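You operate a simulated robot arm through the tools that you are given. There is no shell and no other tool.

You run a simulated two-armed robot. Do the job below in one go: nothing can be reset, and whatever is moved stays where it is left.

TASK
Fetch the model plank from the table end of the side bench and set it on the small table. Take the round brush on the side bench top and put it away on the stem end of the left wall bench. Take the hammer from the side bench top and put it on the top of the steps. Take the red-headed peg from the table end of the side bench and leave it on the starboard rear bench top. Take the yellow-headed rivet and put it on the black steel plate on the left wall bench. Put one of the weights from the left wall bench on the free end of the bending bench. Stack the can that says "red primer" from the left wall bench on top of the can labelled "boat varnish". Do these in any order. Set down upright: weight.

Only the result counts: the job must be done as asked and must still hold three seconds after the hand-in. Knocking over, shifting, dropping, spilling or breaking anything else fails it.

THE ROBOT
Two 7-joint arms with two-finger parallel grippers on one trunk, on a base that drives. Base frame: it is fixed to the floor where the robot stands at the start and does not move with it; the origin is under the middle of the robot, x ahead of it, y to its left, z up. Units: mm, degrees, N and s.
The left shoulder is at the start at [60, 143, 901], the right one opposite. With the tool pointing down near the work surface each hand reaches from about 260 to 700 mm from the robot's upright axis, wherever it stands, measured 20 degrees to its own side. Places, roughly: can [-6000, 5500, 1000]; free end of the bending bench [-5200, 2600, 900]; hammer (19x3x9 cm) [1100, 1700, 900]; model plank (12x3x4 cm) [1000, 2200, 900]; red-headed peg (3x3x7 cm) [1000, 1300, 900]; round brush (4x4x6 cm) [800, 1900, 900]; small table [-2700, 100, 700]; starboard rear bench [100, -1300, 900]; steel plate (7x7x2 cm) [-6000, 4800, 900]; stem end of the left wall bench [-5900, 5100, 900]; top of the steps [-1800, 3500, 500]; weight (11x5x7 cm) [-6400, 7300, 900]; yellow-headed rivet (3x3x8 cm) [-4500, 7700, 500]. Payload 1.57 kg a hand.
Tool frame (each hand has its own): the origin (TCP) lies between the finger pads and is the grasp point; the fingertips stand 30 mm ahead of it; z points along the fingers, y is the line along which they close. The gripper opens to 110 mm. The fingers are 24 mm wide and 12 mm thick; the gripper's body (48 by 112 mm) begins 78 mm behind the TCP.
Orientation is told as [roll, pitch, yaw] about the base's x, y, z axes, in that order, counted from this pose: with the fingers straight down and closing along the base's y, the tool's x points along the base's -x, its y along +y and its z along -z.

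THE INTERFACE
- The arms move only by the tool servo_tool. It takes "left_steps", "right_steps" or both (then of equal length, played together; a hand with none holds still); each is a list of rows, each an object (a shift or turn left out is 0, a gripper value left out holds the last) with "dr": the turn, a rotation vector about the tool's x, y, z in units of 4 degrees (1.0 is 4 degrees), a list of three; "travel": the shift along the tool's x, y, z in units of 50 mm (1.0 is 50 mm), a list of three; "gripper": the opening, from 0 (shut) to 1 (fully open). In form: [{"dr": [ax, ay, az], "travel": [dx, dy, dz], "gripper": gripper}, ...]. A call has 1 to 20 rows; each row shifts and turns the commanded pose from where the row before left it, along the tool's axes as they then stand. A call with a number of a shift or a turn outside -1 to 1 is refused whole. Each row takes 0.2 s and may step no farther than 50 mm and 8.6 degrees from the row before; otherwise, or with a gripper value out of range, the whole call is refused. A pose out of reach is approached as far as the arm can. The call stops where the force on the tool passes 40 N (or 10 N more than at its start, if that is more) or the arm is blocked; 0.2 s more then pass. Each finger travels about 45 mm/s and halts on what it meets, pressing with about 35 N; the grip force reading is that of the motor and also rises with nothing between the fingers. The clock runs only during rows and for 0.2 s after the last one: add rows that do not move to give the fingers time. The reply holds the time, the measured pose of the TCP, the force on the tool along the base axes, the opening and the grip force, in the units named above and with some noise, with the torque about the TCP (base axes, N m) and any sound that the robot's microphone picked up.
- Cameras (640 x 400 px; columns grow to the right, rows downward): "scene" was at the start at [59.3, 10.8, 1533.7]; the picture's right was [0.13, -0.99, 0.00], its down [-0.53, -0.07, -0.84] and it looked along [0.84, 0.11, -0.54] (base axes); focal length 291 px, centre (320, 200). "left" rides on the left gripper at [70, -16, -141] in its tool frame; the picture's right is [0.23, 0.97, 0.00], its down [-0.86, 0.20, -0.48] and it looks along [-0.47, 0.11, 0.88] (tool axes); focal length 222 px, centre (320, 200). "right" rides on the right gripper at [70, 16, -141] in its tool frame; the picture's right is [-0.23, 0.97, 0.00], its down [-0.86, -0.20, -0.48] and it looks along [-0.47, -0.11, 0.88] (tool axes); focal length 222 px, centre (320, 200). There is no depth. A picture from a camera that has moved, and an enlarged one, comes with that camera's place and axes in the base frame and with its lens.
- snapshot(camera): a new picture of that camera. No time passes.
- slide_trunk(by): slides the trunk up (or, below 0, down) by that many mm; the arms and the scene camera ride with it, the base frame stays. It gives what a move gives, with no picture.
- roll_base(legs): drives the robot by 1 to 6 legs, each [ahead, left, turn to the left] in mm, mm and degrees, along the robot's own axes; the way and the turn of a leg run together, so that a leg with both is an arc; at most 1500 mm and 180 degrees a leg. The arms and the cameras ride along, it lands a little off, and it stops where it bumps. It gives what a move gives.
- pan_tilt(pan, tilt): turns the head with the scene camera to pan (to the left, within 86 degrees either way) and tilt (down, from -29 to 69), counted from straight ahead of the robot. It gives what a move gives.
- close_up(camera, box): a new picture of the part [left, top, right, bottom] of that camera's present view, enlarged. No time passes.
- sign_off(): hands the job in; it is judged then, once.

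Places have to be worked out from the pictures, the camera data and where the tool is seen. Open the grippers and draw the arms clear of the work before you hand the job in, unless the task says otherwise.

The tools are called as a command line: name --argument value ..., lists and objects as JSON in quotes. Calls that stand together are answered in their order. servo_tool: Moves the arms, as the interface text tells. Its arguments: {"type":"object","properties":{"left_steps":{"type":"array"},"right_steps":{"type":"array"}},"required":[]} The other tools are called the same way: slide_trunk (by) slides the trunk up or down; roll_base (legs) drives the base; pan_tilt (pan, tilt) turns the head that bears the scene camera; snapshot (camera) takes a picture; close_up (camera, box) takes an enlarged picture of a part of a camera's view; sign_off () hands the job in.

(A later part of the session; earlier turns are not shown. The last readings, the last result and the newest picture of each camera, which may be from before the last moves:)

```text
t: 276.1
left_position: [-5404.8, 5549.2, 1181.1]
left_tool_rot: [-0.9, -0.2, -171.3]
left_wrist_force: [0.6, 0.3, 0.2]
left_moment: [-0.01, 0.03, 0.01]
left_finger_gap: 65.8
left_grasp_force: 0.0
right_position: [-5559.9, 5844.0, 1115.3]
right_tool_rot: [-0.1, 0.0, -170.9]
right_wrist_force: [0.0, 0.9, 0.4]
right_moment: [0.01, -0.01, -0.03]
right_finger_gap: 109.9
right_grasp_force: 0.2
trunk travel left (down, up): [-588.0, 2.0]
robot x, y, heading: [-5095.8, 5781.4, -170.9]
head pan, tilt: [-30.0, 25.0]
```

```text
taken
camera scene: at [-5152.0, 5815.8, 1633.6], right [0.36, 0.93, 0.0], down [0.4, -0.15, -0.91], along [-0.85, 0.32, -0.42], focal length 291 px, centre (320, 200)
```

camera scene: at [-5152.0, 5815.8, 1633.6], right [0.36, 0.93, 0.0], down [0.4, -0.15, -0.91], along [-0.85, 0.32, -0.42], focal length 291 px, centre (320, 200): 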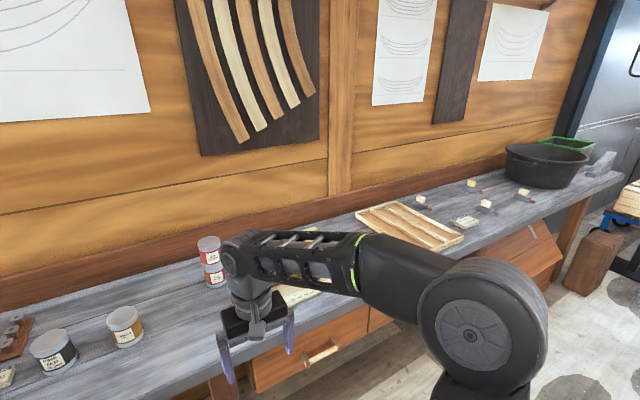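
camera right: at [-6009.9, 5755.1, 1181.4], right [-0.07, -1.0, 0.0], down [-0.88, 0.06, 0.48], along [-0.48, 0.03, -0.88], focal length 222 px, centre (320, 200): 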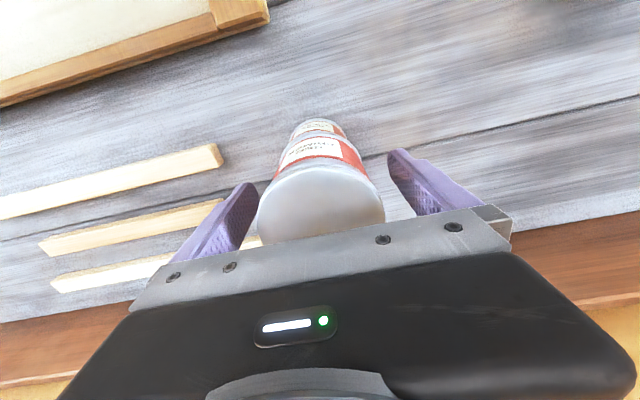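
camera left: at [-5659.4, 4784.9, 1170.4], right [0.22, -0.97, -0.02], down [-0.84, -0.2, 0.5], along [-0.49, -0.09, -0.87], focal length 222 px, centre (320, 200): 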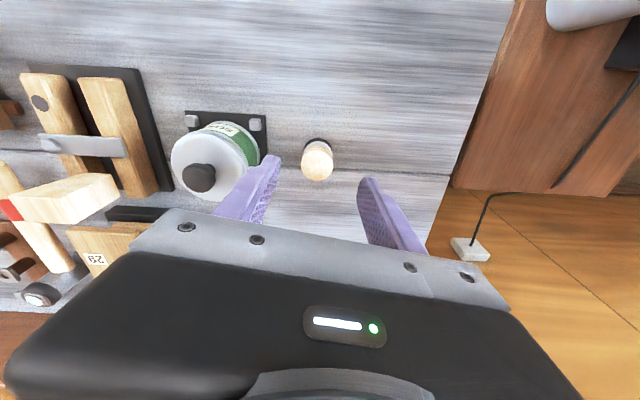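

The stack holds. Next the weights and the rivet: I'll drive along the bench toward the weights near y≈7300.

roll_base --legs '[[0, -1350, 0]]'

pan_tilt --pan 0 --tilt 25

snapshot --camera "scene"

```text
t: 282.7
left_position: [-5614.3, 6867.1, 1182.4]
left_tool_rot: [-0.7, -0.2, -171.4]
left_wrist_force: [0.1, 0.2, -0.4]
left_moment: [0.03, 0.0, -0.03]
left_finger_gap: 65.9
left_grasp_force: 0.0
right_position: [-5769.0, 7162.9, 1114.9]
right_tool_rot: [-0.1, 0.1, -171.0]
right_wrist_force: [-0.2, -0.3, 0.9]
right_moment: [0.01, -0.03, -0.01]
right_finger_gap: 110.1
right_grasp_force: 0.2
trunk travel left (down, up): [-588.0, 2.0]
robot x, y, heading: [-5304.6, 7094.0, -171.0]
head pan, tilt: [-30.0, 25.0]
```

```text
t: 283.7
left_position: [-5615.3, 6866.6, 1180.5]
left_tool_rot: [-0.9, -0.3, -171.3]
left_wrist_force: [0.0, 0.5, -1.1]
left_moment: [0.01, -0.04, -0.01]
left_finger_gap: 66.1
left_grasp_force: 0.1
right_position: [-5770.0, 7161.7, 1115.5]
right_tool_rot: [-0.2, 0.1, -171.0]
right_wrist_force: [0.4, 0.1, -0.4]
right_moment: [0.02, 0.0, 0.01]
right_finger_gap: 110.1
right_grasp_force: 0.0
trunk travel left (down, up): [-588.0, 2.0]
robot x, y, heading: [-5305.6, 7095.5, -171.0]
head pan, tilt: [0.0, 25.0]
```

```text
taken
camera scene: at [-5366.8, 7085.3, 1633.6], right [-0.16, 0.99, 0.0], down [0.42, 0.07, -0.91], along [-0.9, -0.14, -0.42], focal length 291 px, centre (320, 200)
```

scene: 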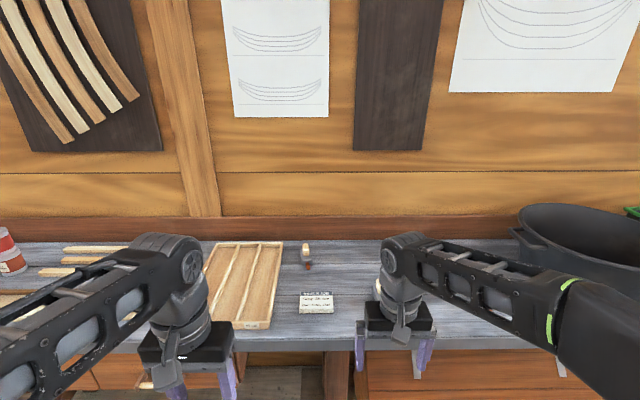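

I'll zoom in on the small objects in the middle and to the right. They look like spline weights ("ducks").

close_up --camera "scene" --box '[270, 220, 430, 330]'

snapshot --camera "right"

```text
3.64 times, centred on (350, 275) of scene
camera zoom: at [-5366.8, 7085.3, 1633.6], right [-0.16, 0.99, 0.0], down [0.42, 0.07, -0.91], along [-0.9, -0.14, -0.42], focal length 1058 px, centre (211, -73)
```

zoom: 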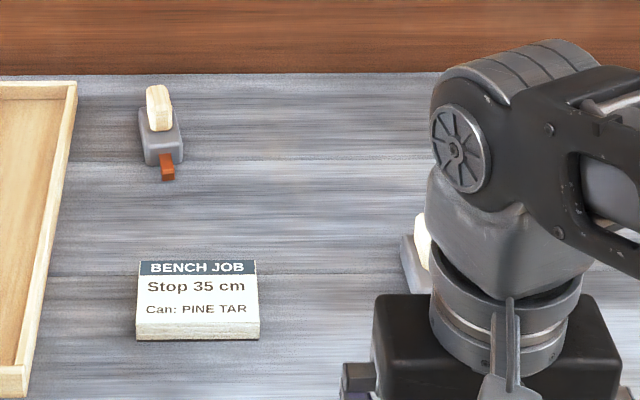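

```text
taken
camera right: at [-5698.1, 7157.5, 1255.5], right [-0.07, -1.0, 0.0], down [-0.88, 0.06, 0.48], along [-0.48, 0.04, -0.88], focal length 222 px, centre (320, 200)
```

right: 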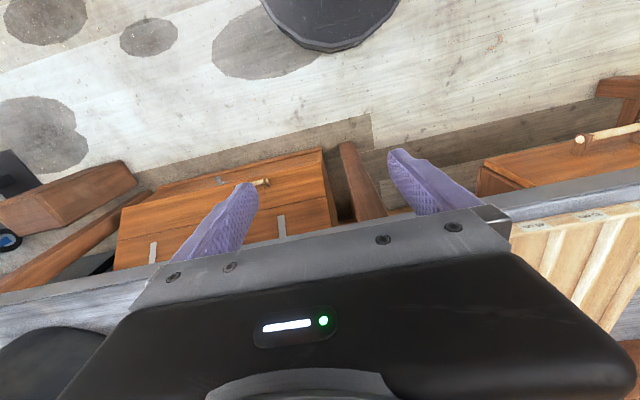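

The weights are spline ducks: a grey block with a wooden knob and a red finger. The one nearest the front, at about (−6184, 7160), is hidden by my right arm, so I'll shift right to see it.

roll_base --legs '[[0, -230, 0]]'

snapshot --camera "scene"

close_up --camera "scene" --box '[220, 220, 380, 330]'

```text
t: 285.4
left_position: [-5650.6, 7091.7, 1180.7]
left_tool_rot: [-0.7, -0.2, -171.5]
left_wrist_force: [0.3, 0.4, -0.4]
left_moment: [0.0, 0.03, -0.03]
left_finger_gap: 65.9
left_grasp_force: 0.0
right_position: [-5804.9, 7387.9, 1114.2]
right_tool_rot: [-0.1, 0.0, -171.1]
right_wrist_force: [-0.5, 0.6, 0.0]
right_moment: [-0.03, 0.01, -0.02]
right_finger_gap: 110.0
right_grasp_force: 0.0
trunk travel left (down, up): [-588.0, 2.0]
robot x, y, heading: [-5337.6, 7316.9, -171.1]
head pan, tilt: [0.0, 25.0]
```

```text
taken
camera scene: at [-5402.4, 7310.6, 1633.6], right [-0.16, 0.99, 0.0], down [0.42, 0.06, -0.91], along [-0.9, -0.14, -0.42], focal length 291 px, centre (320, 200)
```

scene: 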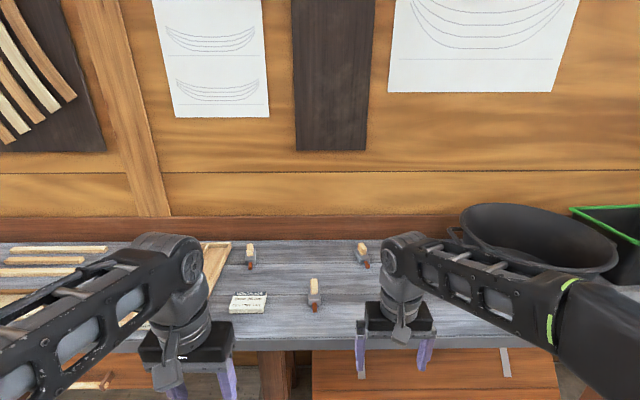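

```text
3.64 times, centred on (300, 275) of scene
camera zoom: at [-5402.4, 7310.6, 1633.6], right [-0.16, 0.99, 0.0], down [0.42, 0.06, -0.91], along [-0.9, -0.14, -0.42], focal length 1058 px, centre (393, -73)
```

zoom: 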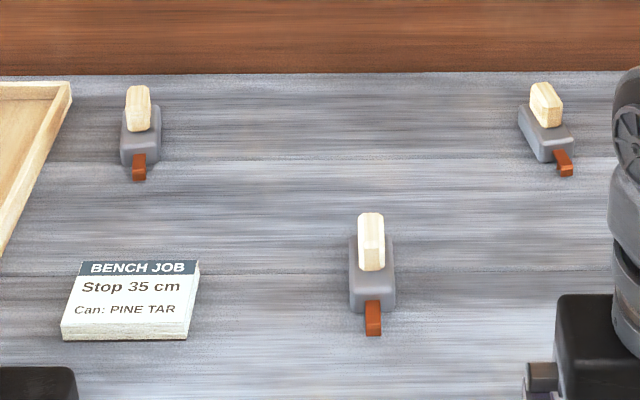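

The target weight is at about (−6160, 7171), with its long axis along my heading. I'll advance so the left hand can take it.

roll_base --legs '[[250, -110, 0]]'

servo_tool --left_steps '[{"travel": [0, 0, 0.8], "gripper": 0.85, "dr": [-0.2, 0, 0]}, {"travel": [-0.6, 0, 0.6]}, {"travel": [-0.8, 0, 0.5]}, {"travel": [-0.8, 0, 0.5]}, {"travel": [-0.8, 0, 0]}, {"travel": [-0.8, 0, 0]}, {}]'

snapshot --camera "left"

snapshot --camera "scene"

```text
t: 287.3
left_position: [-5912.5, 7160.2, 1181.2]
left_tool_rot: [-0.7, -0.3, -171.2]
left_wrist_force: [0.0, -0.3, 0.3]
left_moment: [-0.01, 0.0, -0.02]
left_finger_gap: 65.9
left_grasp_force: 0.0
right_position: [-6067.1, 7456.8, 1114.1]
right_tool_rot: [-0.1, 0.1, -170.9]
right_wrist_force: [-0.9, 0.6, 0.1]
right_moment: [0.02, 0.0, -0.04]
right_finger_gap: 110.1
right_grasp_force: 0.1
trunk travel left (down, up): [-588.0, 2.0]
robot x, y, heading: [-5601.1, 7391.3, -171.2]
head pan, tilt: [0.0, 25.0]
```

```text
t: 288.9
left_position: [-6099.7, 7129.3, 1061.1]
left_tool_rot: [0.0, -0.2, -171.2]
left_wrist_force: [0.5, 0.7, 1.2]
left_moment: [-0.04, 0.02, 0.05]
left_finger_gap: 93.5
left_grasp_force: 0.0
right_position: [-6064.8, 7456.1, 1115.3]
right_tool_rot: [-0.1, -0.1, -170.9]
right_wrist_force: [-0.3, -0.7, -0.8]
right_moment: [-0.01, -0.02, -0.02]
right_finger_gap: 110.2
right_grasp_force: 0.1
trunk travel left (down, up): [-588.0, 2.0]
robot x, y, heading: [-5605.6, 7388.8, -170.9]
head pan, tilt: [0.0, 25.0]
```

```text
taken
camera left: at [-6031.2, 7156.4, 1202.1], right [0.37, -0.93, 0.0], down [-0.81, -0.33, 0.48], along [-0.45, -0.18, -0.88], focal length 222 px, centre (320, 200)
```

left: 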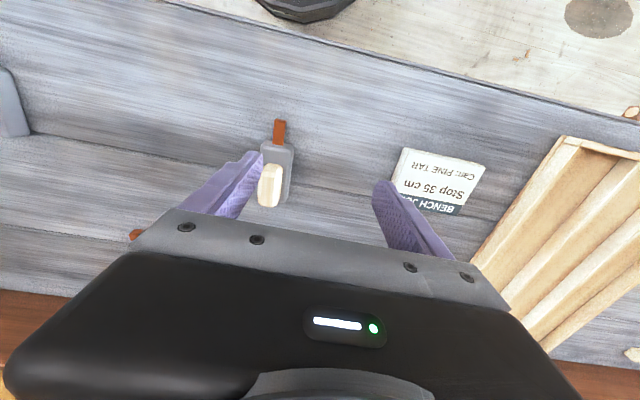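

```text
taken
camera scene: at [-5662.6, 7379.9, 1633.7], right [-0.16, 0.99, 0.0], down [0.42, 0.07, -0.91], along [-0.9, -0.14, -0.42], focal length 291 px, centre (320, 200)
```

scene: 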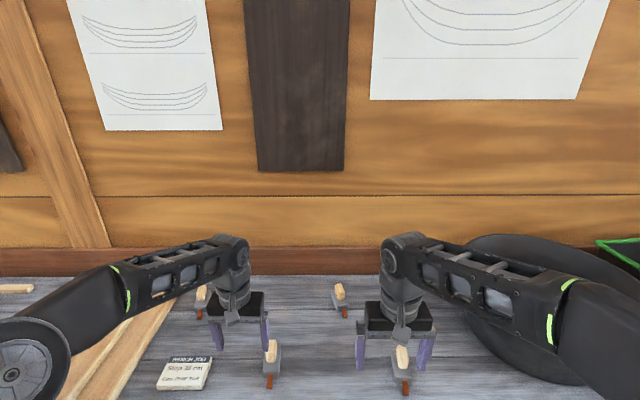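

The weight's centre is about (−6154, 7171). I'll move over it at this height and recheck.

servo_tool --left_steps '[{"travel": [-0.45, -0.5, 0]}, {"travel": [-0.5, -0.49, 0]}, {}]'

snapshot --camera "left"

```text
t: 289.7
left_position: [-6154.0, 7173.3, 1060.5]
left_tool_rot: [0.0, -0.2, -171.4]
left_wrist_force: [-0.6, 0.2, 0.7]
left_moment: [0.02, 0.01, -0.03]
left_finger_gap: 93.6
left_grasp_force: 0.0
right_position: [-6065.7, 7456.2, 1115.1]
right_tool_rot: [-0.2, 0.0, -170.8]
right_wrist_force: [-0.2, -1.3, 0.3]
right_moment: [-0.02, 0.05, 0.01]
right_finger_gap: 110.0
right_grasp_force: 0.1
trunk travel left (down, up): [-588.0, 2.0]
robot x, y, heading: [-5601.1, 7392.3, -170.7]
head pan, tilt: [0.0, 25.0]
```

```text
taken
camera left: at [-6086.0, 7200.3, 1201.8], right [0.37, -0.93, 0.0], down [-0.81, -0.33, 0.48], along [-0.45, -0.18, -0.88], focal length 222 px, centre (320, 200)
```

left: 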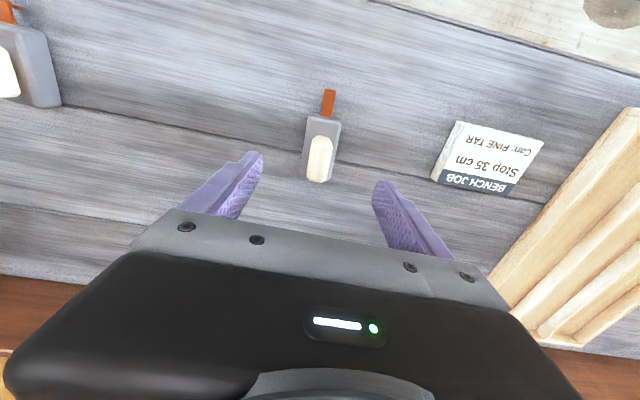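

Nearly centred. I'll go about 6 mm further forward, descend to z≈939, and grip the body.

servo_tool --left_steps '[{"travel": [-0.12, 0, 0.6]}, {"travel": [0, 0, 0.8]}, {"travel": [0, 0, 0.6]}, {"travel": [0, 0, 0.4]}, {}]'

snapshot --camera "left"

```text
t: 290.9
left_position: [-6159.3, 7174.9, 941.2]
left_tool_rot: [-0.1, -0.3, -171.3]
left_wrist_force: [0.0, 0.0, 0.7]
left_moment: [0.03, 0.0, -0.02]
left_finger_gap: 93.3
left_grasp_force: 0.1
right_position: [-6066.8, 7456.3, 1114.8]
right_tool_rot: [-0.1, 0.1, -170.8]
right_wrist_force: [0.3, -0.5, 0.1]
right_moment: [-0.02, -0.03, -0.01]
right_finger_gap: 110.0
right_grasp_force: 0.0
trunk travel left (down, up): [-588.0, 2.0]
robot x, y, heading: [-5603.1, 7391.2, -170.9]
head pan, tilt: [0.0, 25.0]
```

```text
taken
camera left: at [-6091.8, 7202.1, 1081.9], right [0.37, -0.93, 0.0], down [-0.81, -0.33, 0.48], along [-0.45, -0.18, -0.88], focal length 222 px, centre (320, 200)
```

left: 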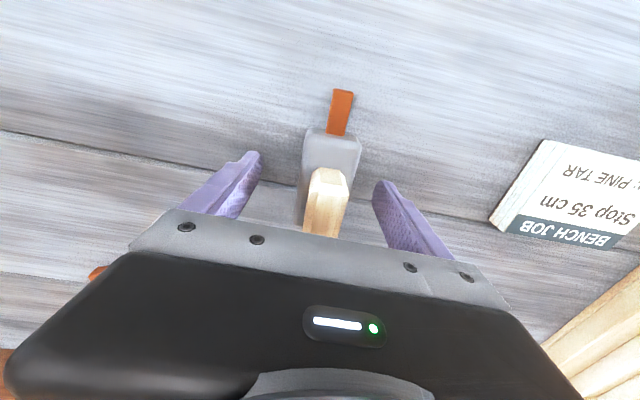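

The body and knob are between the fingers. I'll close and lift slowly.

servo_tool --left_steps '[{"travel": [0, 0, 0.05]}, {"gripper": 0}, {}, {}, {}, {}, {}, {}, {"travel": [0, 0, -0.1]}, {"travel": [0, 0, -0.1]}, {"travel": [0, 0, -0.1]}, {"travel": [0, 0, -0.1]}, {}]'

snapshot --camera "left"

```text
t: 293.7
left_position: [-6160.6, 7173.6, 960.5]
left_tool_rot: [0.0, -0.1, -171.4]
left_wrist_force: [0.3, 0.2, -6.5]
left_moment: [-0.01, -0.04, 0.0]
left_finger_gap: 41.7
left_grasp_force: 35.5
right_position: [-6067.8, 7456.2, 1115.8]
right_tool_rot: [0.0, 0.0, -171.0]
right_wrist_force: [-0.8, -0.1, 0.8]
right_moment: [0.02, 0.01, 0.01]
right_finger_gap: 110.0
right_grasp_force: 0.1
trunk travel left (down, up): [-588.0, 2.0]
robot x, y, heading: [-5602.7, 7391.8, -170.5]
head pan, tilt: [0.0, 25.0]
```

```text
taken
camera left: at [-6092.9, 7200.2, 1100.9], right [0.37, -0.93, 0.0], down [-0.81, -0.33, 0.48], along [-0.45, -0.18, -0.88], focal length 222 px, centre (320, 200)
```

left: 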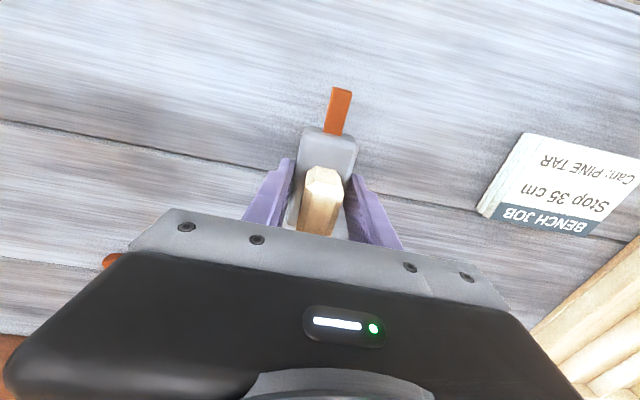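

The weight is held level (6.5 N). I'll raise and draw it in, then back away from the bench.

servo_tool --left_steps '[{"travel": [0, 0, -0.2]}, {"travel": [0, 0, -0.3]}, {"travel": [0, 0, -0.3]}, {"travel": [0.2, 0, -0.4]}, {"travel": [0.3, 0, -0.4]}, {"travel": [0.4, 0, -0.4]}, {"travel": [0.5, 0, -0.3]}, {"travel": [0.5, 0, 0]}, {"travel": [0.5, 0, 0]}, {}]'

roll_base --legs '[[-450, 0, 0]]'

pan_tilt --pan -80 --tilt 30

snapshot --camera "scene"

```text
t: 295.9
left_position: [-6041.6, 7189.8, 1071.8]
left_tool_rot: [0.0, 0.0, -171.3]
left_wrist_force: [0.2, -0.2, -7.8]
left_moment: [0.03, -0.04, -0.01]
left_finger_gap: 41.8
left_grasp_force: 35.6
right_position: [-6067.8, 7456.6, 1115.2]
right_tool_rot: [0.0, 0.1, -170.8]
right_wrist_force: [-0.2, -0.1, -0.1]
right_moment: [0.0, 0.0, 0.0]
right_finger_gap: 110.3
right_grasp_force: 0.1
trunk travel left (down, up): [-588.0, 2.0]
robot x, y, heading: [-5601.7, 7391.0, -170.9]
head pan, tilt: [0.0, 25.0]
```

```text
t: 298.7
left_position: [-5589.0, 7264.6, 1072.9]
left_tool_rot: [0.1, -0.2, -171.3]
left_wrist_force: [0.6, 0.7, -7.0]
left_moment: [-0.01, 0.01, 0.0]
left_finger_gap: 41.7
left_grasp_force: 34.9
right_position: [-5614.2, 7529.9, 1114.7]
right_tool_rot: [-0.1, 0.0, -170.8]
right_wrist_force: [0.7, 0.2, 0.4]
right_moment: [0.04, 0.01, -0.02]
right_finger_gap: 109.5
right_grasp_force: 0.0
trunk travel left (down, up): [-588.0, 2.0]
robot x, y, heading: [-5153.8, 7464.9, -170.8]
head pan, tilt: [0.0, 25.0]
```

```text
t: 300.2
left_position: [-5588.6, 7263.2, 1073.5]
left_tool_rot: [0.0, 0.0, -171.2]
left_wrist_force: [-0.1, 0.6, -7.8]
left_moment: [0.0, -0.03, 0.0]
left_finger_gap: 41.7
left_grasp_force: 35.2
right_position: [-5614.7, 7528.4, 1116.1]
right_tool_rot: [-0.1, 0.1, -170.9]
right_wrist_force: [0.2, 0.0, 0.3]
right_moment: [0.01, 0.02, 0.02]
right_finger_gap: 109.8
right_grasp_force: 0.2
trunk travel left (down, up): [-588.0, 2.0]
robot x, y, heading: [-5147.2, 7466.8, -170.9]
head pan, tilt: [-80.0, 30.0]
```

```text
taken
camera scene: at [-5151.4, 7552.3, 1625.7], right [0.94, 0.33, 0.0], down [0.16, -0.47, -0.87], along [-0.28, 0.82, -0.5], focal length 291 px, centre (320, 200)
```

scene: 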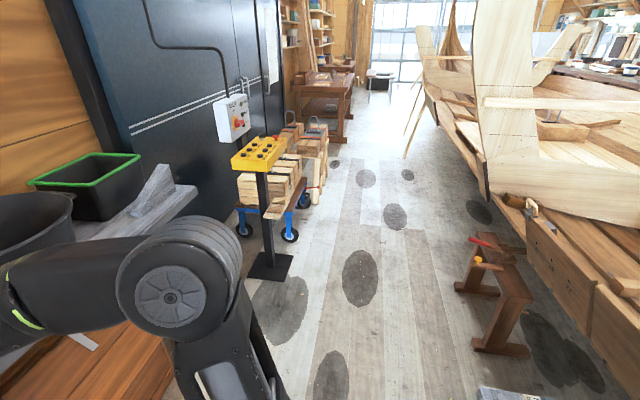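

The low grey bench is behind me to the right. I'll turn right in two stages and look.

roll_base --legs '[[0, 0, -90]]'

snapshot --camera "scene"

```text
t: 304.4
left_position: [-5351.0, 7902.0, 1073.1]
left_tool_rot: [-0.1, -0.1, 98.7]
left_wrist_force: [-0.3, 0.2, -7.4]
left_moment: [-0.02, 0.01, 0.01]
left_finger_gap: 41.8
left_grasp_force: 34.7
right_position: [-5085.2, 7927.7, 1114.6]
right_tool_rot: [-0.1, -0.1, 99.3]
right_wrist_force: [0.2, -0.5, 0.2]
right_moment: [0.06, 0.01, -0.02]
right_finger_gap: 110.1
right_grasp_force: 0.0
trunk travel left (down, up): [-588.0, 2.0]
robot x, y, heading: [-5151.7, 7463.7, 99.1]
head pan, tilt: [-80.0, 30.0]
```

```text
taken
camera scene: at [-5060.5, 7463.2, 1625.7], right [0.33, -0.94, 0.0], down [-0.47, -0.16, -0.87], along [0.82, 0.28, -0.5], focal length 291 px, centre (320, 200)
```

scene: 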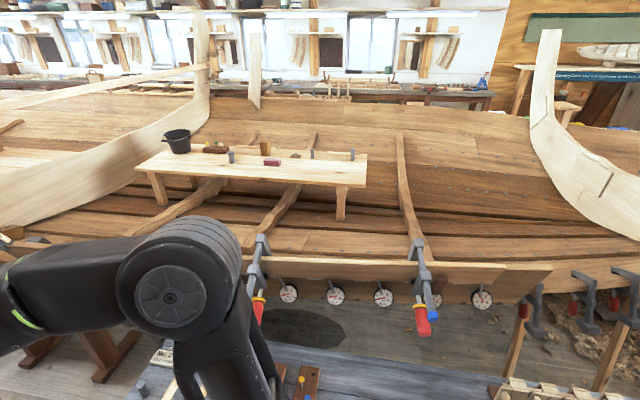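

The yellow-headed rivet is visible at the bottom of the picture. I'll tilt down and zoom in.

pan_tilt --pan -80 --tilt 50

snapshot --camera "scene"

close_up --camera "scene" --box '[230, 200, 400, 320]'

```text
t: 305.3
left_position: [-5350.6, 7901.6, 1072.7]
left_tool_rot: [0.0, -0.1, 98.8]
left_wrist_force: [0.4, -1.2, -7.0]
left_moment: [-0.03, 0.0, -0.02]
left_finger_gap: 41.5
left_grasp_force: 35.0
right_position: [-5084.7, 7927.0, 1113.7]
right_tool_rot: [-0.1, -0.1, 99.2]
right_wrist_force: [0.5, 0.4, -0.9]
right_moment: [0.03, -0.03, 0.0]
right_finger_gap: 110.2
right_grasp_force: 0.1
trunk travel left (down, up): [-588.0, 2.0]
robot x, y, heading: [-5153.0, 7462.9, 99.1]
head pan, tilt: [-80.0, 50.0]
```

```text
taken
camera scene: at [-5073.3, 7458.8, 1596.2], right [0.33, -0.94, 0.0], down [-0.72, -0.25, -0.64], along [0.61, 0.21, -0.77], focal length 291 px, centre (320, 200)
```

scene: 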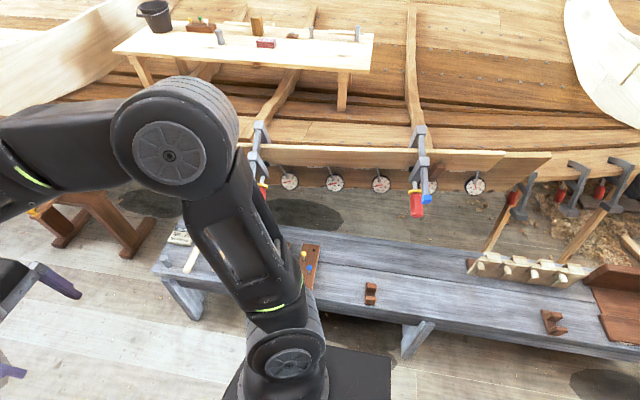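

```text
3.33 times, centred on (315, 260) of scene
camera zoom: at [-5073.3, 7458.8, 1596.2], right [0.33, -0.94, 0.0], down [-0.72, -0.25, -0.64], along [0.61, 0.21, -0.77], focal length 970 px, centre (337, 0)
```

zoom: 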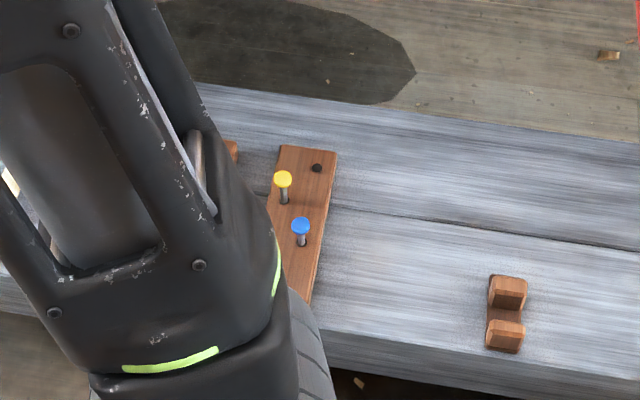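

The yellow rivet stands in a wooden rack on the low bench near (−4517, 7718). I'll turn to face that bench and position myself for the right hand.

roll_base --legs '[[0, 0, -89], [100, 300, 0]]'

pan_tilt --pan 0 --tilt 45

snapshot --camera "scene"

```text
t: 311.2
left_position: [-4659.0, 7971.6, 1072.4]
left_tool_rot: [0.0, -0.2, 9.0]
left_wrist_force: [0.1, 0.3, -7.7]
left_moment: [-0.07, 0.01, -0.01]
left_finger_gap: 41.6
left_grasp_force: 35.1
right_position: [-4633.1, 7705.4, 1115.3]
right_tool_rot: [-0.3, -0.1, 9.5]
right_wrist_force: [-0.1, 0.3, 0.8]
right_moment: [0.03, 0.01, 0.0]
right_finger_gap: 110.2
right_grasp_force: 0.1
trunk travel left (down, up): [-588.0, 2.0]
robot x, y, heading: [-5099.9, 7766.9, 9.3]
head pan, tilt: [-80.0, 50.0]
```

```text
t: 312.7
left_position: [-4662.0, 7971.2, 1071.8]
left_tool_rot: [0.0, -0.1, 9.0]
left_wrist_force: [0.0, 0.4, -7.7]
left_moment: [-0.01, 0.04, -0.01]
left_finger_gap: 41.9
left_grasp_force: 35.1
right_position: [-4632.1, 7704.7, 1115.3]
right_tool_rot: [-0.2, 0.0, 9.4]
right_wrist_force: [-0.3, 0.0, -0.5]
right_moment: [0.01, 0.0, 0.02]
right_finger_gap: 109.9
right_grasp_force: 0.1
trunk travel left (down, up): [-588.0, 2.0]
robot x, y, heading: [-5097.6, 7765.0, 9.7]
head pan, tilt: [0.0, 45.0]
```

```text
taken
camera scene: at [-5046.0, 7776.9, 1603.0], right [0.16, -0.99, 0.0], down [-0.7, -0.11, -0.71], along [0.7, 0.11, -0.71], focal length 291 px, centre (320, 200)
```

scene: 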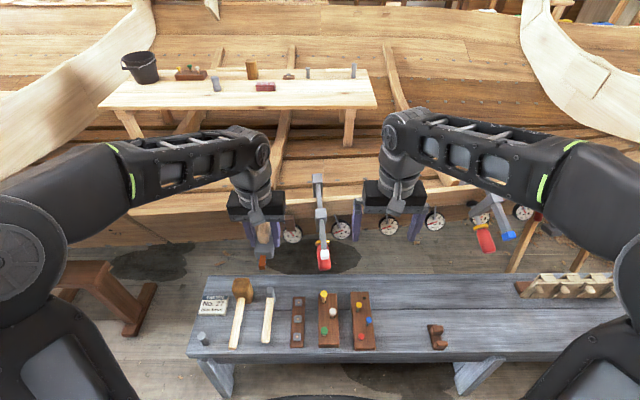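

I'll zoom in on the rivet racks. There appears to be a yellow one in each.

close_up --camera "scene" --box '[270, 270, 400, 360]'

snapshot --camera "right"

```text
4.44 times, centred on (335, 315) of scene
camera zoom: at [-5046.0, 7776.9, 1603.0], right [0.16, -0.99, 0.0], down [-0.7, -0.11, -0.71], along [0.7, 0.11, -0.71], focal length 1293 px, centre (253, -311)
```

zoom: 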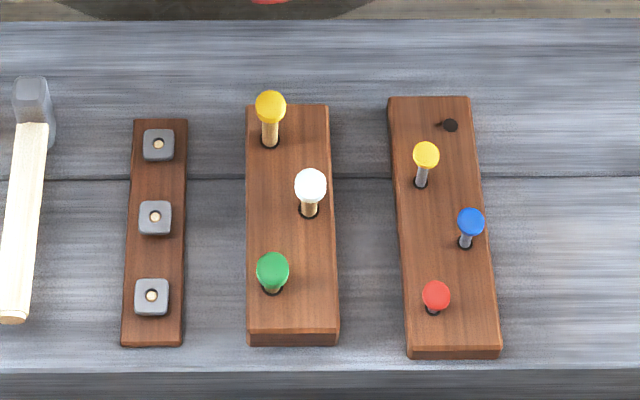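

```text
taken
camera right: at [-4704.4, 7709.7, 1255.4], right [0.07, 1.0, 0.0], down [0.88, -0.06, 0.48], along [0.48, -0.03, -0.88], focal length 222 px, centre (320, 200)
```

right: 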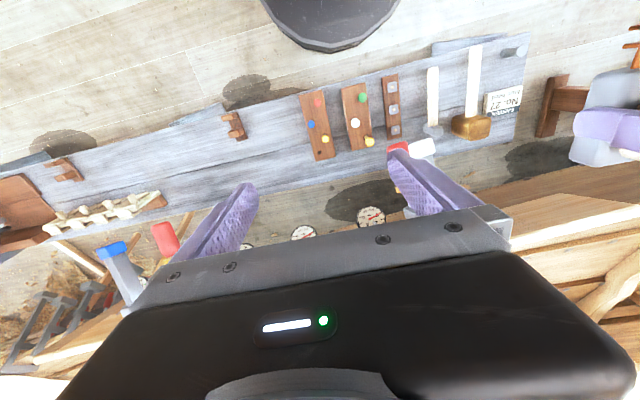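

The right rack has metal-shank rivets: yellow at about (−4533, 7712) with its head at z≈546, then blue and red. The left rack holds wooden pegs. The boat's side and clamps overhang close by: a clamp near (−4600, 7841, 930) and planking at x≥−4433. I'll retract the left hand and tilt the right hand 30° so its body stays clear.

servo_tool --left_steps '[{"travel": [0.4, 0, 0]}, {"travel": [0.5, 0, -0.2]}, {"travel": [0.5, 0, -0.3]}, {"travel": [0.5, 0, -0.3]}, {"travel": [0.4, 0, -0.3]}, {}, {}, {}]' --right_steps '[{"travel": [0.4, 0, 0], "dr": [0, -0.94, 0], "gripper": 0.5}, {"dr": [0, -0.94, 0]}, {"dr": [0, -0.94, 0]}, {"dr": [0, -0.94, 0]}, {"dr": [0, -0.94, 0]}, {"dr": [0, -0.94, 0]}, {"dr": [0, -0.94, 0]}, {"dr": [0, -0.94, 0]}]'

slide_trunk --by -420

snapshot --camera "scene"

snapshot --camera "right"

```text
t: 314.5
left_position: [-4773.1, 7951.9, 1128.5]
left_tool_rot: [0.1, -0.1, 9.0]
left_wrist_force: [0.4, 0.1, -7.7]
left_moment: [0.03, 0.03, 0.01]
left_finger_gap: 41.9
left_grasp_force: 34.8
right_position: [-4653.1, 7701.3, 1114.6]
right_tool_rot: [0.0, -30.3, 9.4]
right_wrist_force: [0.6, -0.6, 0.1]
right_moment: [0.04, -0.02, -0.02]
right_finger_gap: 55.1
right_grasp_force: 0.0
trunk travel left (down, up): [-588.0, 2.0]
robot x, y, heading: [-5096.3, 7771.2, 9.6]
head pan, tilt: [0.0, 45.0]
```

```text
refused: -420 is not a number from -400 to 400
```

```text
taken
camera scene: at [-5046.3, 7776.9, 1603.0], right [0.16, -0.99, 0.0], down [-0.7, -0.12, -0.71], along [0.7, 0.12, -0.71], focal length 291 px, centre (320, 200)
```

scene: 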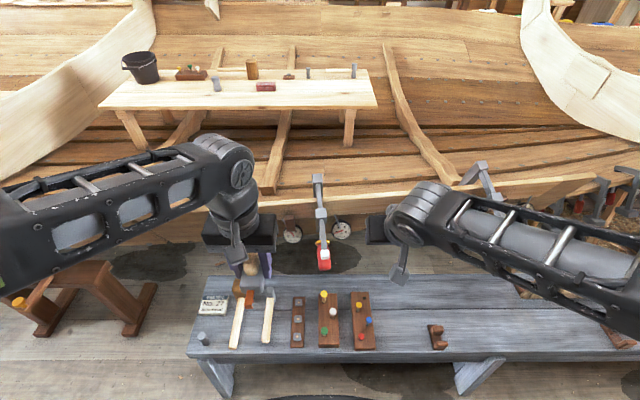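

```text
taken
camera right: at [-4784.8, 7696.5, 1201.2], right [0.04, 0.99, 0.11], down [0.52, -0.11, 0.84], along [0.85, 0.03, -0.52], focal length 222 px, centre (320, 200)
```

right: 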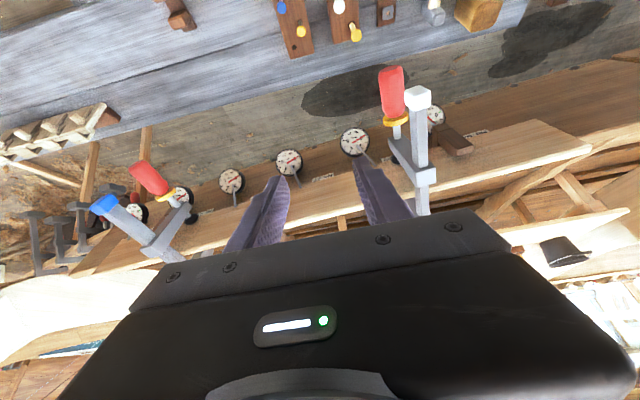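

The clamp's end is confirmed at about (−4613, 7838, 967), while the gauges sit farther back at x≈−4380. The right hand's column at y≈7710 is clear of both. I'll lower the trunk by 400 mm.

slide_trunk --by -400

snapshot --camera "scene"

snapshot --camera "right"

```text
t: 318.3
left_position: [-4773.4, 7951.5, 727.9]
left_tool_rot: [0.0, 0.0, 8.9]
left_wrist_force: [0.6, 0.6, -6.7]
left_moment: [0.0, 0.0, 0.02]
left_finger_gap: 41.8
left_grasp_force: 35.0
right_position: [-4652.9, 7701.6, 714.4]
right_tool_rot: [-0.2, -30.1, 9.4]
right_wrist_force: [-0.4, -0.1, 0.5]
right_moment: [0.0, 0.02, 0.02]
right_finger_gap: 55.0
right_grasp_force: 0.1
trunk travel left (down, up): [-188.0, 402.0]
robot x, y, heading: [-5096.8, 7771.9, 9.2]
head pan, tilt: [0.0, 45.0]
```

```text
taken
camera scene: at [-5046.4, 7776.9, 1203.1], right [0.16, -0.99, 0.0], down [-0.7, -0.12, -0.71], along [0.7, 0.12, -0.71], focal length 291 px, centre (320, 200)
```

scene: 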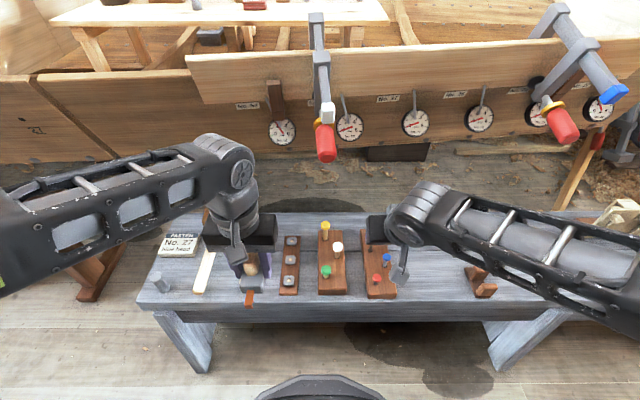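

```text
taken
camera right: at [-4784.9, 7696.5, 801.2], right [0.04, 0.99, 0.11], down [0.53, -0.11, 0.84], along [0.85, 0.03, -0.53], focal length 222 px, centre (320, 200)
```

right: 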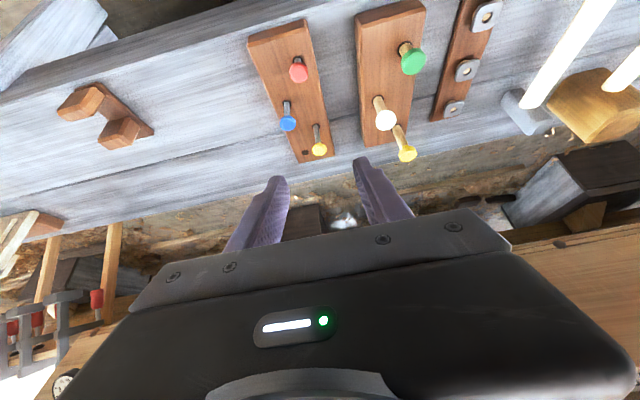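

I get the yellow rivet at (−4524, 7714), head z≈542. I'll move the tilted right hand above it and check.

servo_tool --right_steps '[{"travel": [-0.275, -0.044, 0.817]}, {"travel": [-0.275, -0.044, 0.817]}, {"travel": [-0.275, -0.044, 0.817]}, {"travel": [-0.275, -0.044, 0.817]}, {}]'

snapshot --camera "right"

snapshot --camera "scene"

```text
t: 319.5
left_position: [-4772.8, 7951.2, 727.8]
left_tool_rot: [0.0, -0.1, 9.0]
left_wrist_force: [-0.1, 0.3, -7.1]
left_moment: [-0.02, 0.04, 0.01]
left_finger_gap: 41.7
left_grasp_force: 35.2
right_position: [-4521.1, 7712.3, 602.5]
right_tool_rot: [0.0, -30.1, 9.5]
right_wrist_force: [-0.1, 0.2, -0.2]
right_moment: [0.0, -0.03, 0.01]
right_finger_gap: 55.1
right_grasp_force: 0.1
trunk travel left (down, up): [-188.0, 402.0]
robot x, y, heading: [-5095.1, 7769.6, 9.2]
head pan, tilt: [0.0, 45.0]
```

```text
taken
camera right: at [-4652.8, 7707.4, 688.2], right [0.04, 0.99, 0.11], down [0.53, -0.11, 0.84], along [0.85, 0.03, -0.53], focal length 222 px, centre (320, 200)
```

right: 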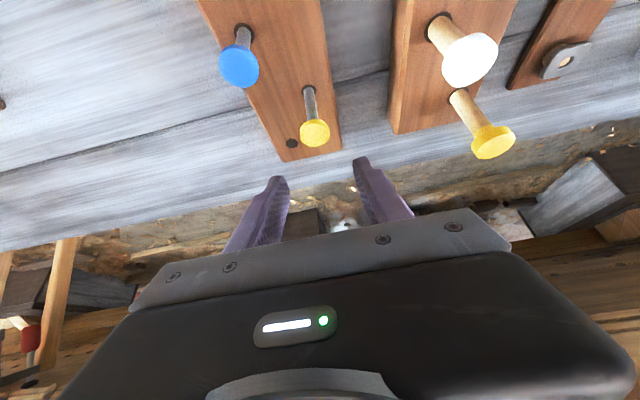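

```text
taken
camera scene: at [-5046.1, 7777.0, 1203.0], right [0.16, -0.99, 0.0], down [-0.7, -0.12, -0.71], along [0.7, 0.12, -0.71], focal length 291 px, centre (320, 200)
```

scene: 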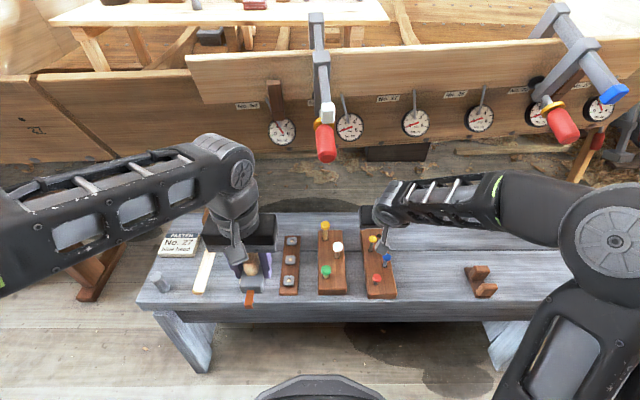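

The rivet refines to (−4527, 7714), head z≈544. I'll descend around the head and close.

servo_tool --right_steps '[{"travel": [0.361, 0.027, 0.513]}, {"travel": [0.361, 0.027, 0.513]}, {}]'

snapshot --camera "right"

```text
t: 320.3
left_position: [-4773.0, 7951.6, 728.9]
left_tool_rot: [0.1, -0.2, 9.0]
left_wrist_force: [-0.4, 0.5, -7.4]
left_moment: [0.02, 0.02, 0.04]
left_finger_gap: 41.8
left_grasp_force: 35.5
right_position: [-4530.3, 7715.8, 540.2]
right_tool_rot: [-0.1, -30.3, 9.4]
right_wrist_force: [-7.6, -1.5, 17.1]
right_moment: [-0.59, 0.07, -0.16]
right_finger_gap: 56.0
right_grasp_force: 0.7
trunk travel left (down, up): [-188.0, 402.0]
robot x, y, heading: [-5096.4, 7771.3, 9.5]
head pan, tilt: [0.0, 45.0]
```

```text
taken
camera right: at [-4661.7, 7709.9, 625.9], right [0.04, 0.99, 0.11], down [0.52, -0.11, 0.84], along [0.85, 0.03, -0.52], focal length 222 px, centre (320, 200)
```

right: 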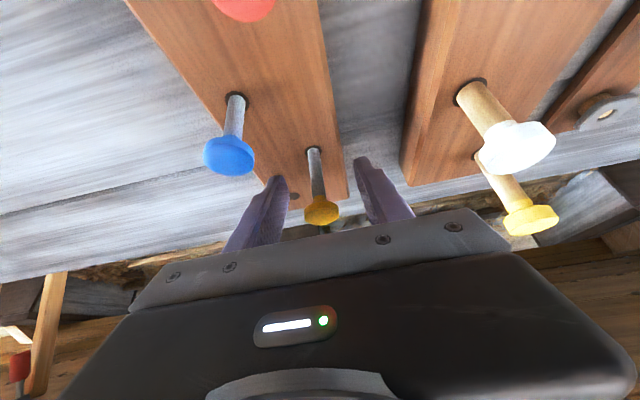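

A fingertip touched the rack, so the rack top is really at z≈505 and the head at about 556, x≈−4535. I'll back up 12 mm to centre on the head.

servo_tool --right_steps '[{"travel": [-0.03, -0.02, -0.26]}, {}, {}]'

snapshot --camera "right"

close_up --camera "scene" --box '[280, 200, 440, 310]'

```text
t: 321.1
left_position: [-4773.6, 7952.2, 728.6]
left_tool_rot: [0.0, -0.1, 9.0]
left_wrist_force: [1.4, 0.6, -7.5]
left_moment: [0.01, 0.0, 0.01]
left_finger_gap: 41.7
left_grasp_force: 35.2
right_position: [-4533.5, 7712.6, 551.2]
right_tool_rot: [-0.2, -30.0, 9.6]
right_wrist_force: [0.0, 0.1, 0.3]
right_moment: [-0.01, -0.01, -0.04]
right_finger_gap: 55.2
right_grasp_force: 0.0
trunk travel left (down, up): [-188.0, 402.0]
robot x, y, heading: [-5101.1, 7767.3, 9.3]
head pan, tilt: [0.0, 45.0]
```

```text
taken
camera right: at [-4665.5, 7708.0, 636.8], right [0.04, 0.99, 0.11], down [0.53, -0.11, 0.84], along [0.85, 0.03, -0.53], focal length 222 px, centre (320, 200)
```

right: 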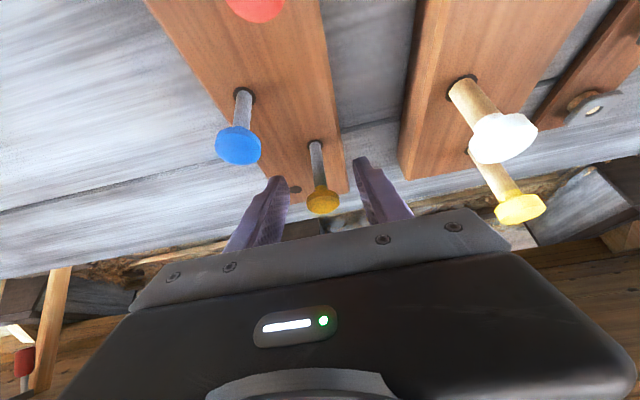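

```text
3.64 times, centred on (360, 255) of scene
camera zoom: at [-5046.2, 7777.0, 1203.0], right [0.16, -0.99, 0.0], down [-0.7, -0.12, -0.71], along [0.7, 0.12, -0.71], focal length 1058 px, centre (174, 0)
```

zoom: 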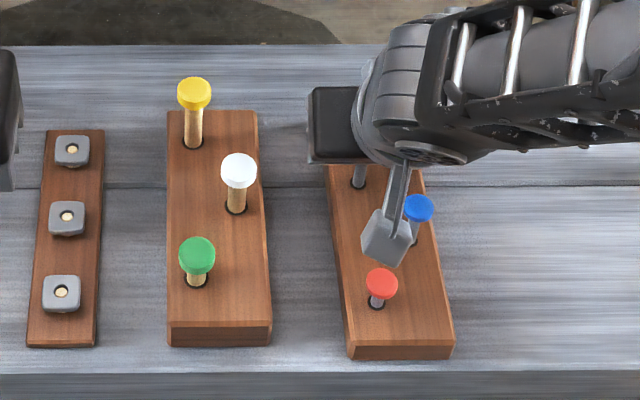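

The head is at the grasp point. I'll close and pull straight up slowly.

servo_tool --right_steps '[{"gripper": 0.3}, {"gripper": 0}, {}, {}, {}, {}]'

snapshot --camera "right"

```text
t: 322.5
left_position: [-4773.0, 7951.0, 728.2]
left_tool_rot: [0.0, -0.1, 9.0]
left_wrist_force: [0.4, 0.0, -8.5]
left_moment: [-0.03, 0.03, 0.0]
left_finger_gap: 41.7
left_grasp_force: 34.7
right_position: [-4533.4, 7713.8, 550.0]
right_tool_rot: [-0.3, -30.2, 9.4]
right_wrist_force: [0.2, 1.1, 0.6]
right_moment: [0.02, 0.04, 0.02]
right_finger_gap: 20.5
right_grasp_force: 34.2
trunk travel left (down, up): [-188.0, 402.0]
robot x, y, heading: [-5100.0, 7768.7, 9.5]
head pan, tilt: [0.0, 45.0]
```

```text
taken
camera right: at [-4665.5, 7708.1, 636.9], right [0.04, 0.99, 0.11], down [0.53, -0.11, 0.84], along [0.85, 0.03, -0.53], focal length 222 px, centre (320, 200)
```

right: 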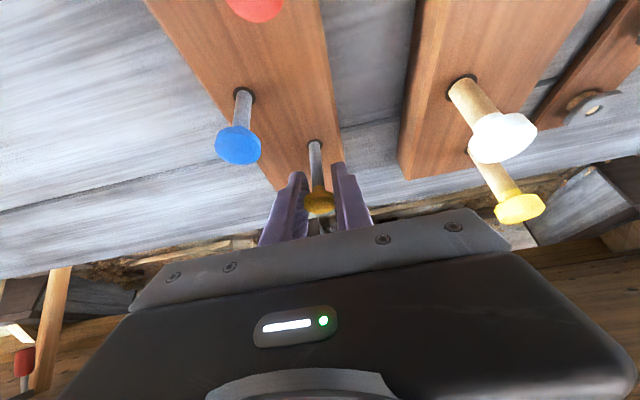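

servo_tool --right_steps '[{"travel": [-0.08, 0, -0.139]}, {"travel": [-0.08, 0, -0.139]}, {"travel": [-0.08, 0, -0.139]}, {"travel": [-0.08, 0, -0.139]}, {"travel": [-0.08, 0, -0.139]}, {"travel": [-0.08, 0, -0.139]}, {"travel": [-0.08, 0, -0.139]}, {}]'

snapshot --camera "right"

```text
t: 324.3
left_position: [-4773.0, 7951.1, 728.4]
left_tool_rot: [0.1, -0.1, 9.0]
left_wrist_force: [0.7, 0.4, -8.5]
left_moment: [0.01, 0.0, 0.0]
left_finger_gap: 41.8
left_grasp_force: 34.8
right_position: [-4535.8, 7713.5, 606.9]
right_tool_rot: [-0.1, -30.1, 9.5]
right_wrist_force: [0.2, -0.9, -1.6]
right_moment: [-0.05, -0.01, 0.0]
right_finger_gap: 20.2
right_grasp_force: 34.3
trunk travel left (down, up): [-188.0, 402.0]
robot x, y, heading: [-5098.0, 7766.6, 9.3]
head pan, tilt: [0.0, 45.0]
```

```text
taken
camera right: at [-4667.2, 7708.1, 693.4], right [0.04, 0.99, 0.11], down [0.53, -0.11, 0.84], along [0.85, 0.03, -0.53], focal length 222 px, centre (320, 200)
```

right: 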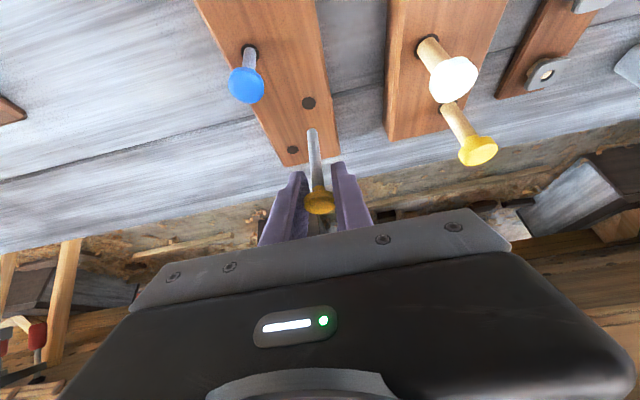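

The rivet is out of its hole and hangs straight. I'll raise it further, then back the base straight away from the bench.

servo_tool --right_steps '[{"travel": [-0.15, 0, -0.26]}, {"travel": [-0.15, 0, -0.26]}, {"travel": [-0.15, 0, -0.26]}, {"travel": [-0.1, 0, -0.26]}, {"travel": [0.1, 0, -0.3]}, {"travel": [0.2, 0, -0.3]}, {"travel": [0.3, 0, -0.3]}, {}]'

roll_base --legs '[[-420, 0, 0]]'

slide_trunk --by 400

snapshot --camera "scene"

snapshot --camera "right"

```text
t: 326.1
left_position: [-4773.8, 7951.8, 729.1]
left_tool_rot: [0.0, 0.0, 9.1]
left_wrist_force: [0.8, 0.3, -7.1]
left_moment: [0.03, 0.04, 0.01]
left_finger_gap: 41.8
left_grasp_force: 34.6
right_position: [-4585.2, 7704.7, 689.9]
right_tool_rot: [-0.1, -30.1, 9.5]
right_wrist_force: [0.2, -0.1, -0.2]
right_moment: [-0.01, 0.01, 0.0]
right_finger_gap: 20.5
right_grasp_force: 35.0
trunk travel left (down, up): [-188.0, 402.0]
robot x, y, heading: [-5100.8, 7770.4, 9.4]
head pan, tilt: [0.0, 45.0]
```

```text
t: 328.7
left_position: [-5189.6, 7882.5, 727.7]
left_tool_rot: [0.0, -0.1, 8.7]
left_wrist_force: [-0.1, -0.3, -7.7]
left_moment: [0.0, 0.02, 0.02]
left_finger_gap: 41.8
left_grasp_force: 34.6
right_position: [-5004.0, 7634.6, 689.7]
right_tool_rot: [-0.2, -30.2, 9.1]
right_wrist_force: [0.2, -0.3, 0.3]
right_moment: [0.0, 0.03, 0.02]
right_finger_gap: 20.6
right_grasp_force: 34.3
trunk travel left (down, up): [-188.0, 402.0]
robot x, y, heading: [-5513.8, 7699.8, 9.1]
head pan, tilt: [0.0, 45.0]
```

```text
t: 332.6
left_position: [-5189.9, 7882.9, 1128.2]
left_tool_rot: [0.0, 0.0, 8.6]
left_wrist_force: [-0.5, 0.1, -7.5]
left_moment: [-0.02, 0.04, -0.02]
left_finger_gap: 41.7
left_grasp_force: 35.2
right_position: [-5003.8, 7635.6, 1089.0]
right_tool_rot: [-0.2, -30.1, 9.1]
right_wrist_force: [-1.0, -0.2, -1.3]
right_moment: [0.04, 0.01, -0.01]
right_finger_gap: 20.8
right_grasp_force: 34.3
trunk travel left (down, up): [-588.0, 2.0]
robot x, y, heading: [-5516.9, 7700.4, 9.0]
head pan, tilt: [0.0, 45.0]
```

```text
taken
camera scene: at [-5463.6, 7709.0, 1603.0], right [0.16, -0.99, 0.0], down [-0.7, -0.11, -0.71], along [0.7, 0.11, -0.71], focal length 291 px, centre (320, 200)
```

scene: 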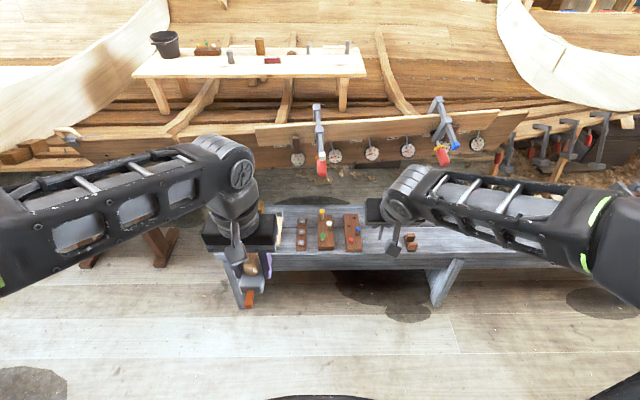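

```text
taken
camera right: at [-5135.5, 7630.5, 1175.8], right [0.04, 0.99, 0.11], down [0.53, -0.12, 0.84], along [0.85, 0.02, -0.53], focal length 222 px, centre (320, 200)
```

right: 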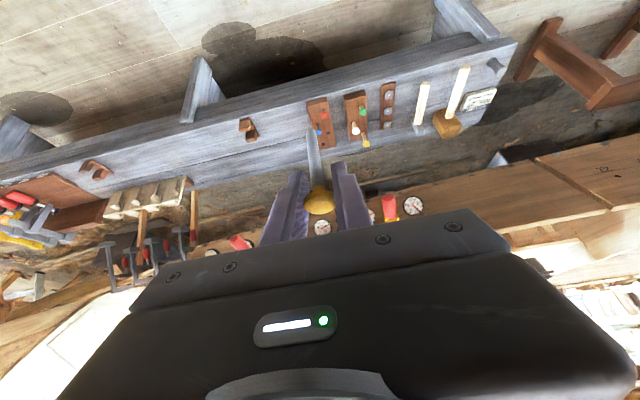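

Both objects are secure. I'll turn right, drive down the aisle, and turn to face the stem end of the left wall bench.

roll_base --legs '[[0, 0, -90], [1250, 0, 0], [1230, 0, 0], [0, 0, -90]]'

pan_tilt --pan 15 --tilt 30

snapshot --camera "scene"

```text
t: 352.2
left_position: [-5472.4, 5093.5, 1128.0]
left_tool_rot: [-0.1, -0.1, -172.7]
left_wrist_force: [1.6, 0.1, -7.6]
left_moment: [0.02, -0.03, 0.03]
left_finger_gap: 41.7
left_grasp_force: 35.3
right_position: [-5651.8, 5344.6, 1088.8]
right_tool_rot: [-0.2, -30.2, -172.4]
right_wrist_force: [0.2, 0.6, 0.5]
right_moment: [0.02, 0.04, 0.01]
right_finger_gap: 20.8
right_grasp_force: 33.7
trunk travel left (down, up): [-588.0, 2.0]
robot x, y, heading: [-5143.9, 5265.8, -172.4]
head pan, tilt: [0.0, 45.0]
```

```text
t: 353.0
left_position: [-5472.0, 5092.5, 1128.2]
left_tool_rot: [-0.1, 0.0, -172.8]
left_wrist_force: [-0.5, 0.2, -6.6]
left_moment: [-0.04, -0.05, 0.02]
left_finger_gap: 41.6
left_grasp_force: 35.4
right_position: [-5651.2, 5344.8, 1089.6]
right_tool_rot: [-0.3, -30.1, -172.3]
right_wrist_force: [-0.5, 0.6, -0.8]
right_moment: [0.04, -0.01, 0.02]
right_finger_gap: 20.7
right_grasp_force: 33.6
trunk travel left (down, up): [-588.0, 2.0]
robot x, y, heading: [-5139.4, 5263.9, -172.2]
head pan, tilt: [15.0, 30.0]
```

```text
taken
camera scene: at [-5195.2, 5234.6, 1625.6], right [-0.38, 0.92, 0.0], down [0.46, 0.19, -0.87], along [-0.8, -0.33, -0.5], focal length 291 px, centre (320, 200)
```

scene: 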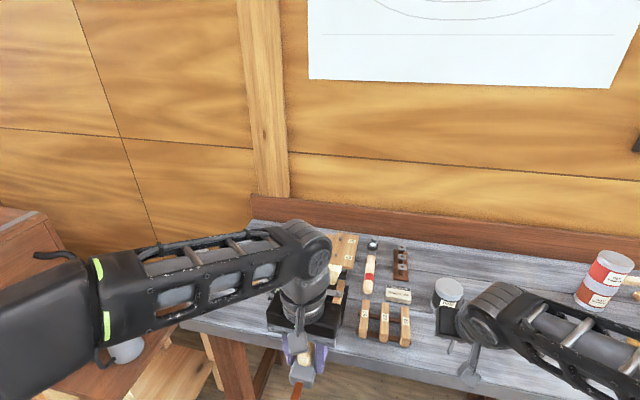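

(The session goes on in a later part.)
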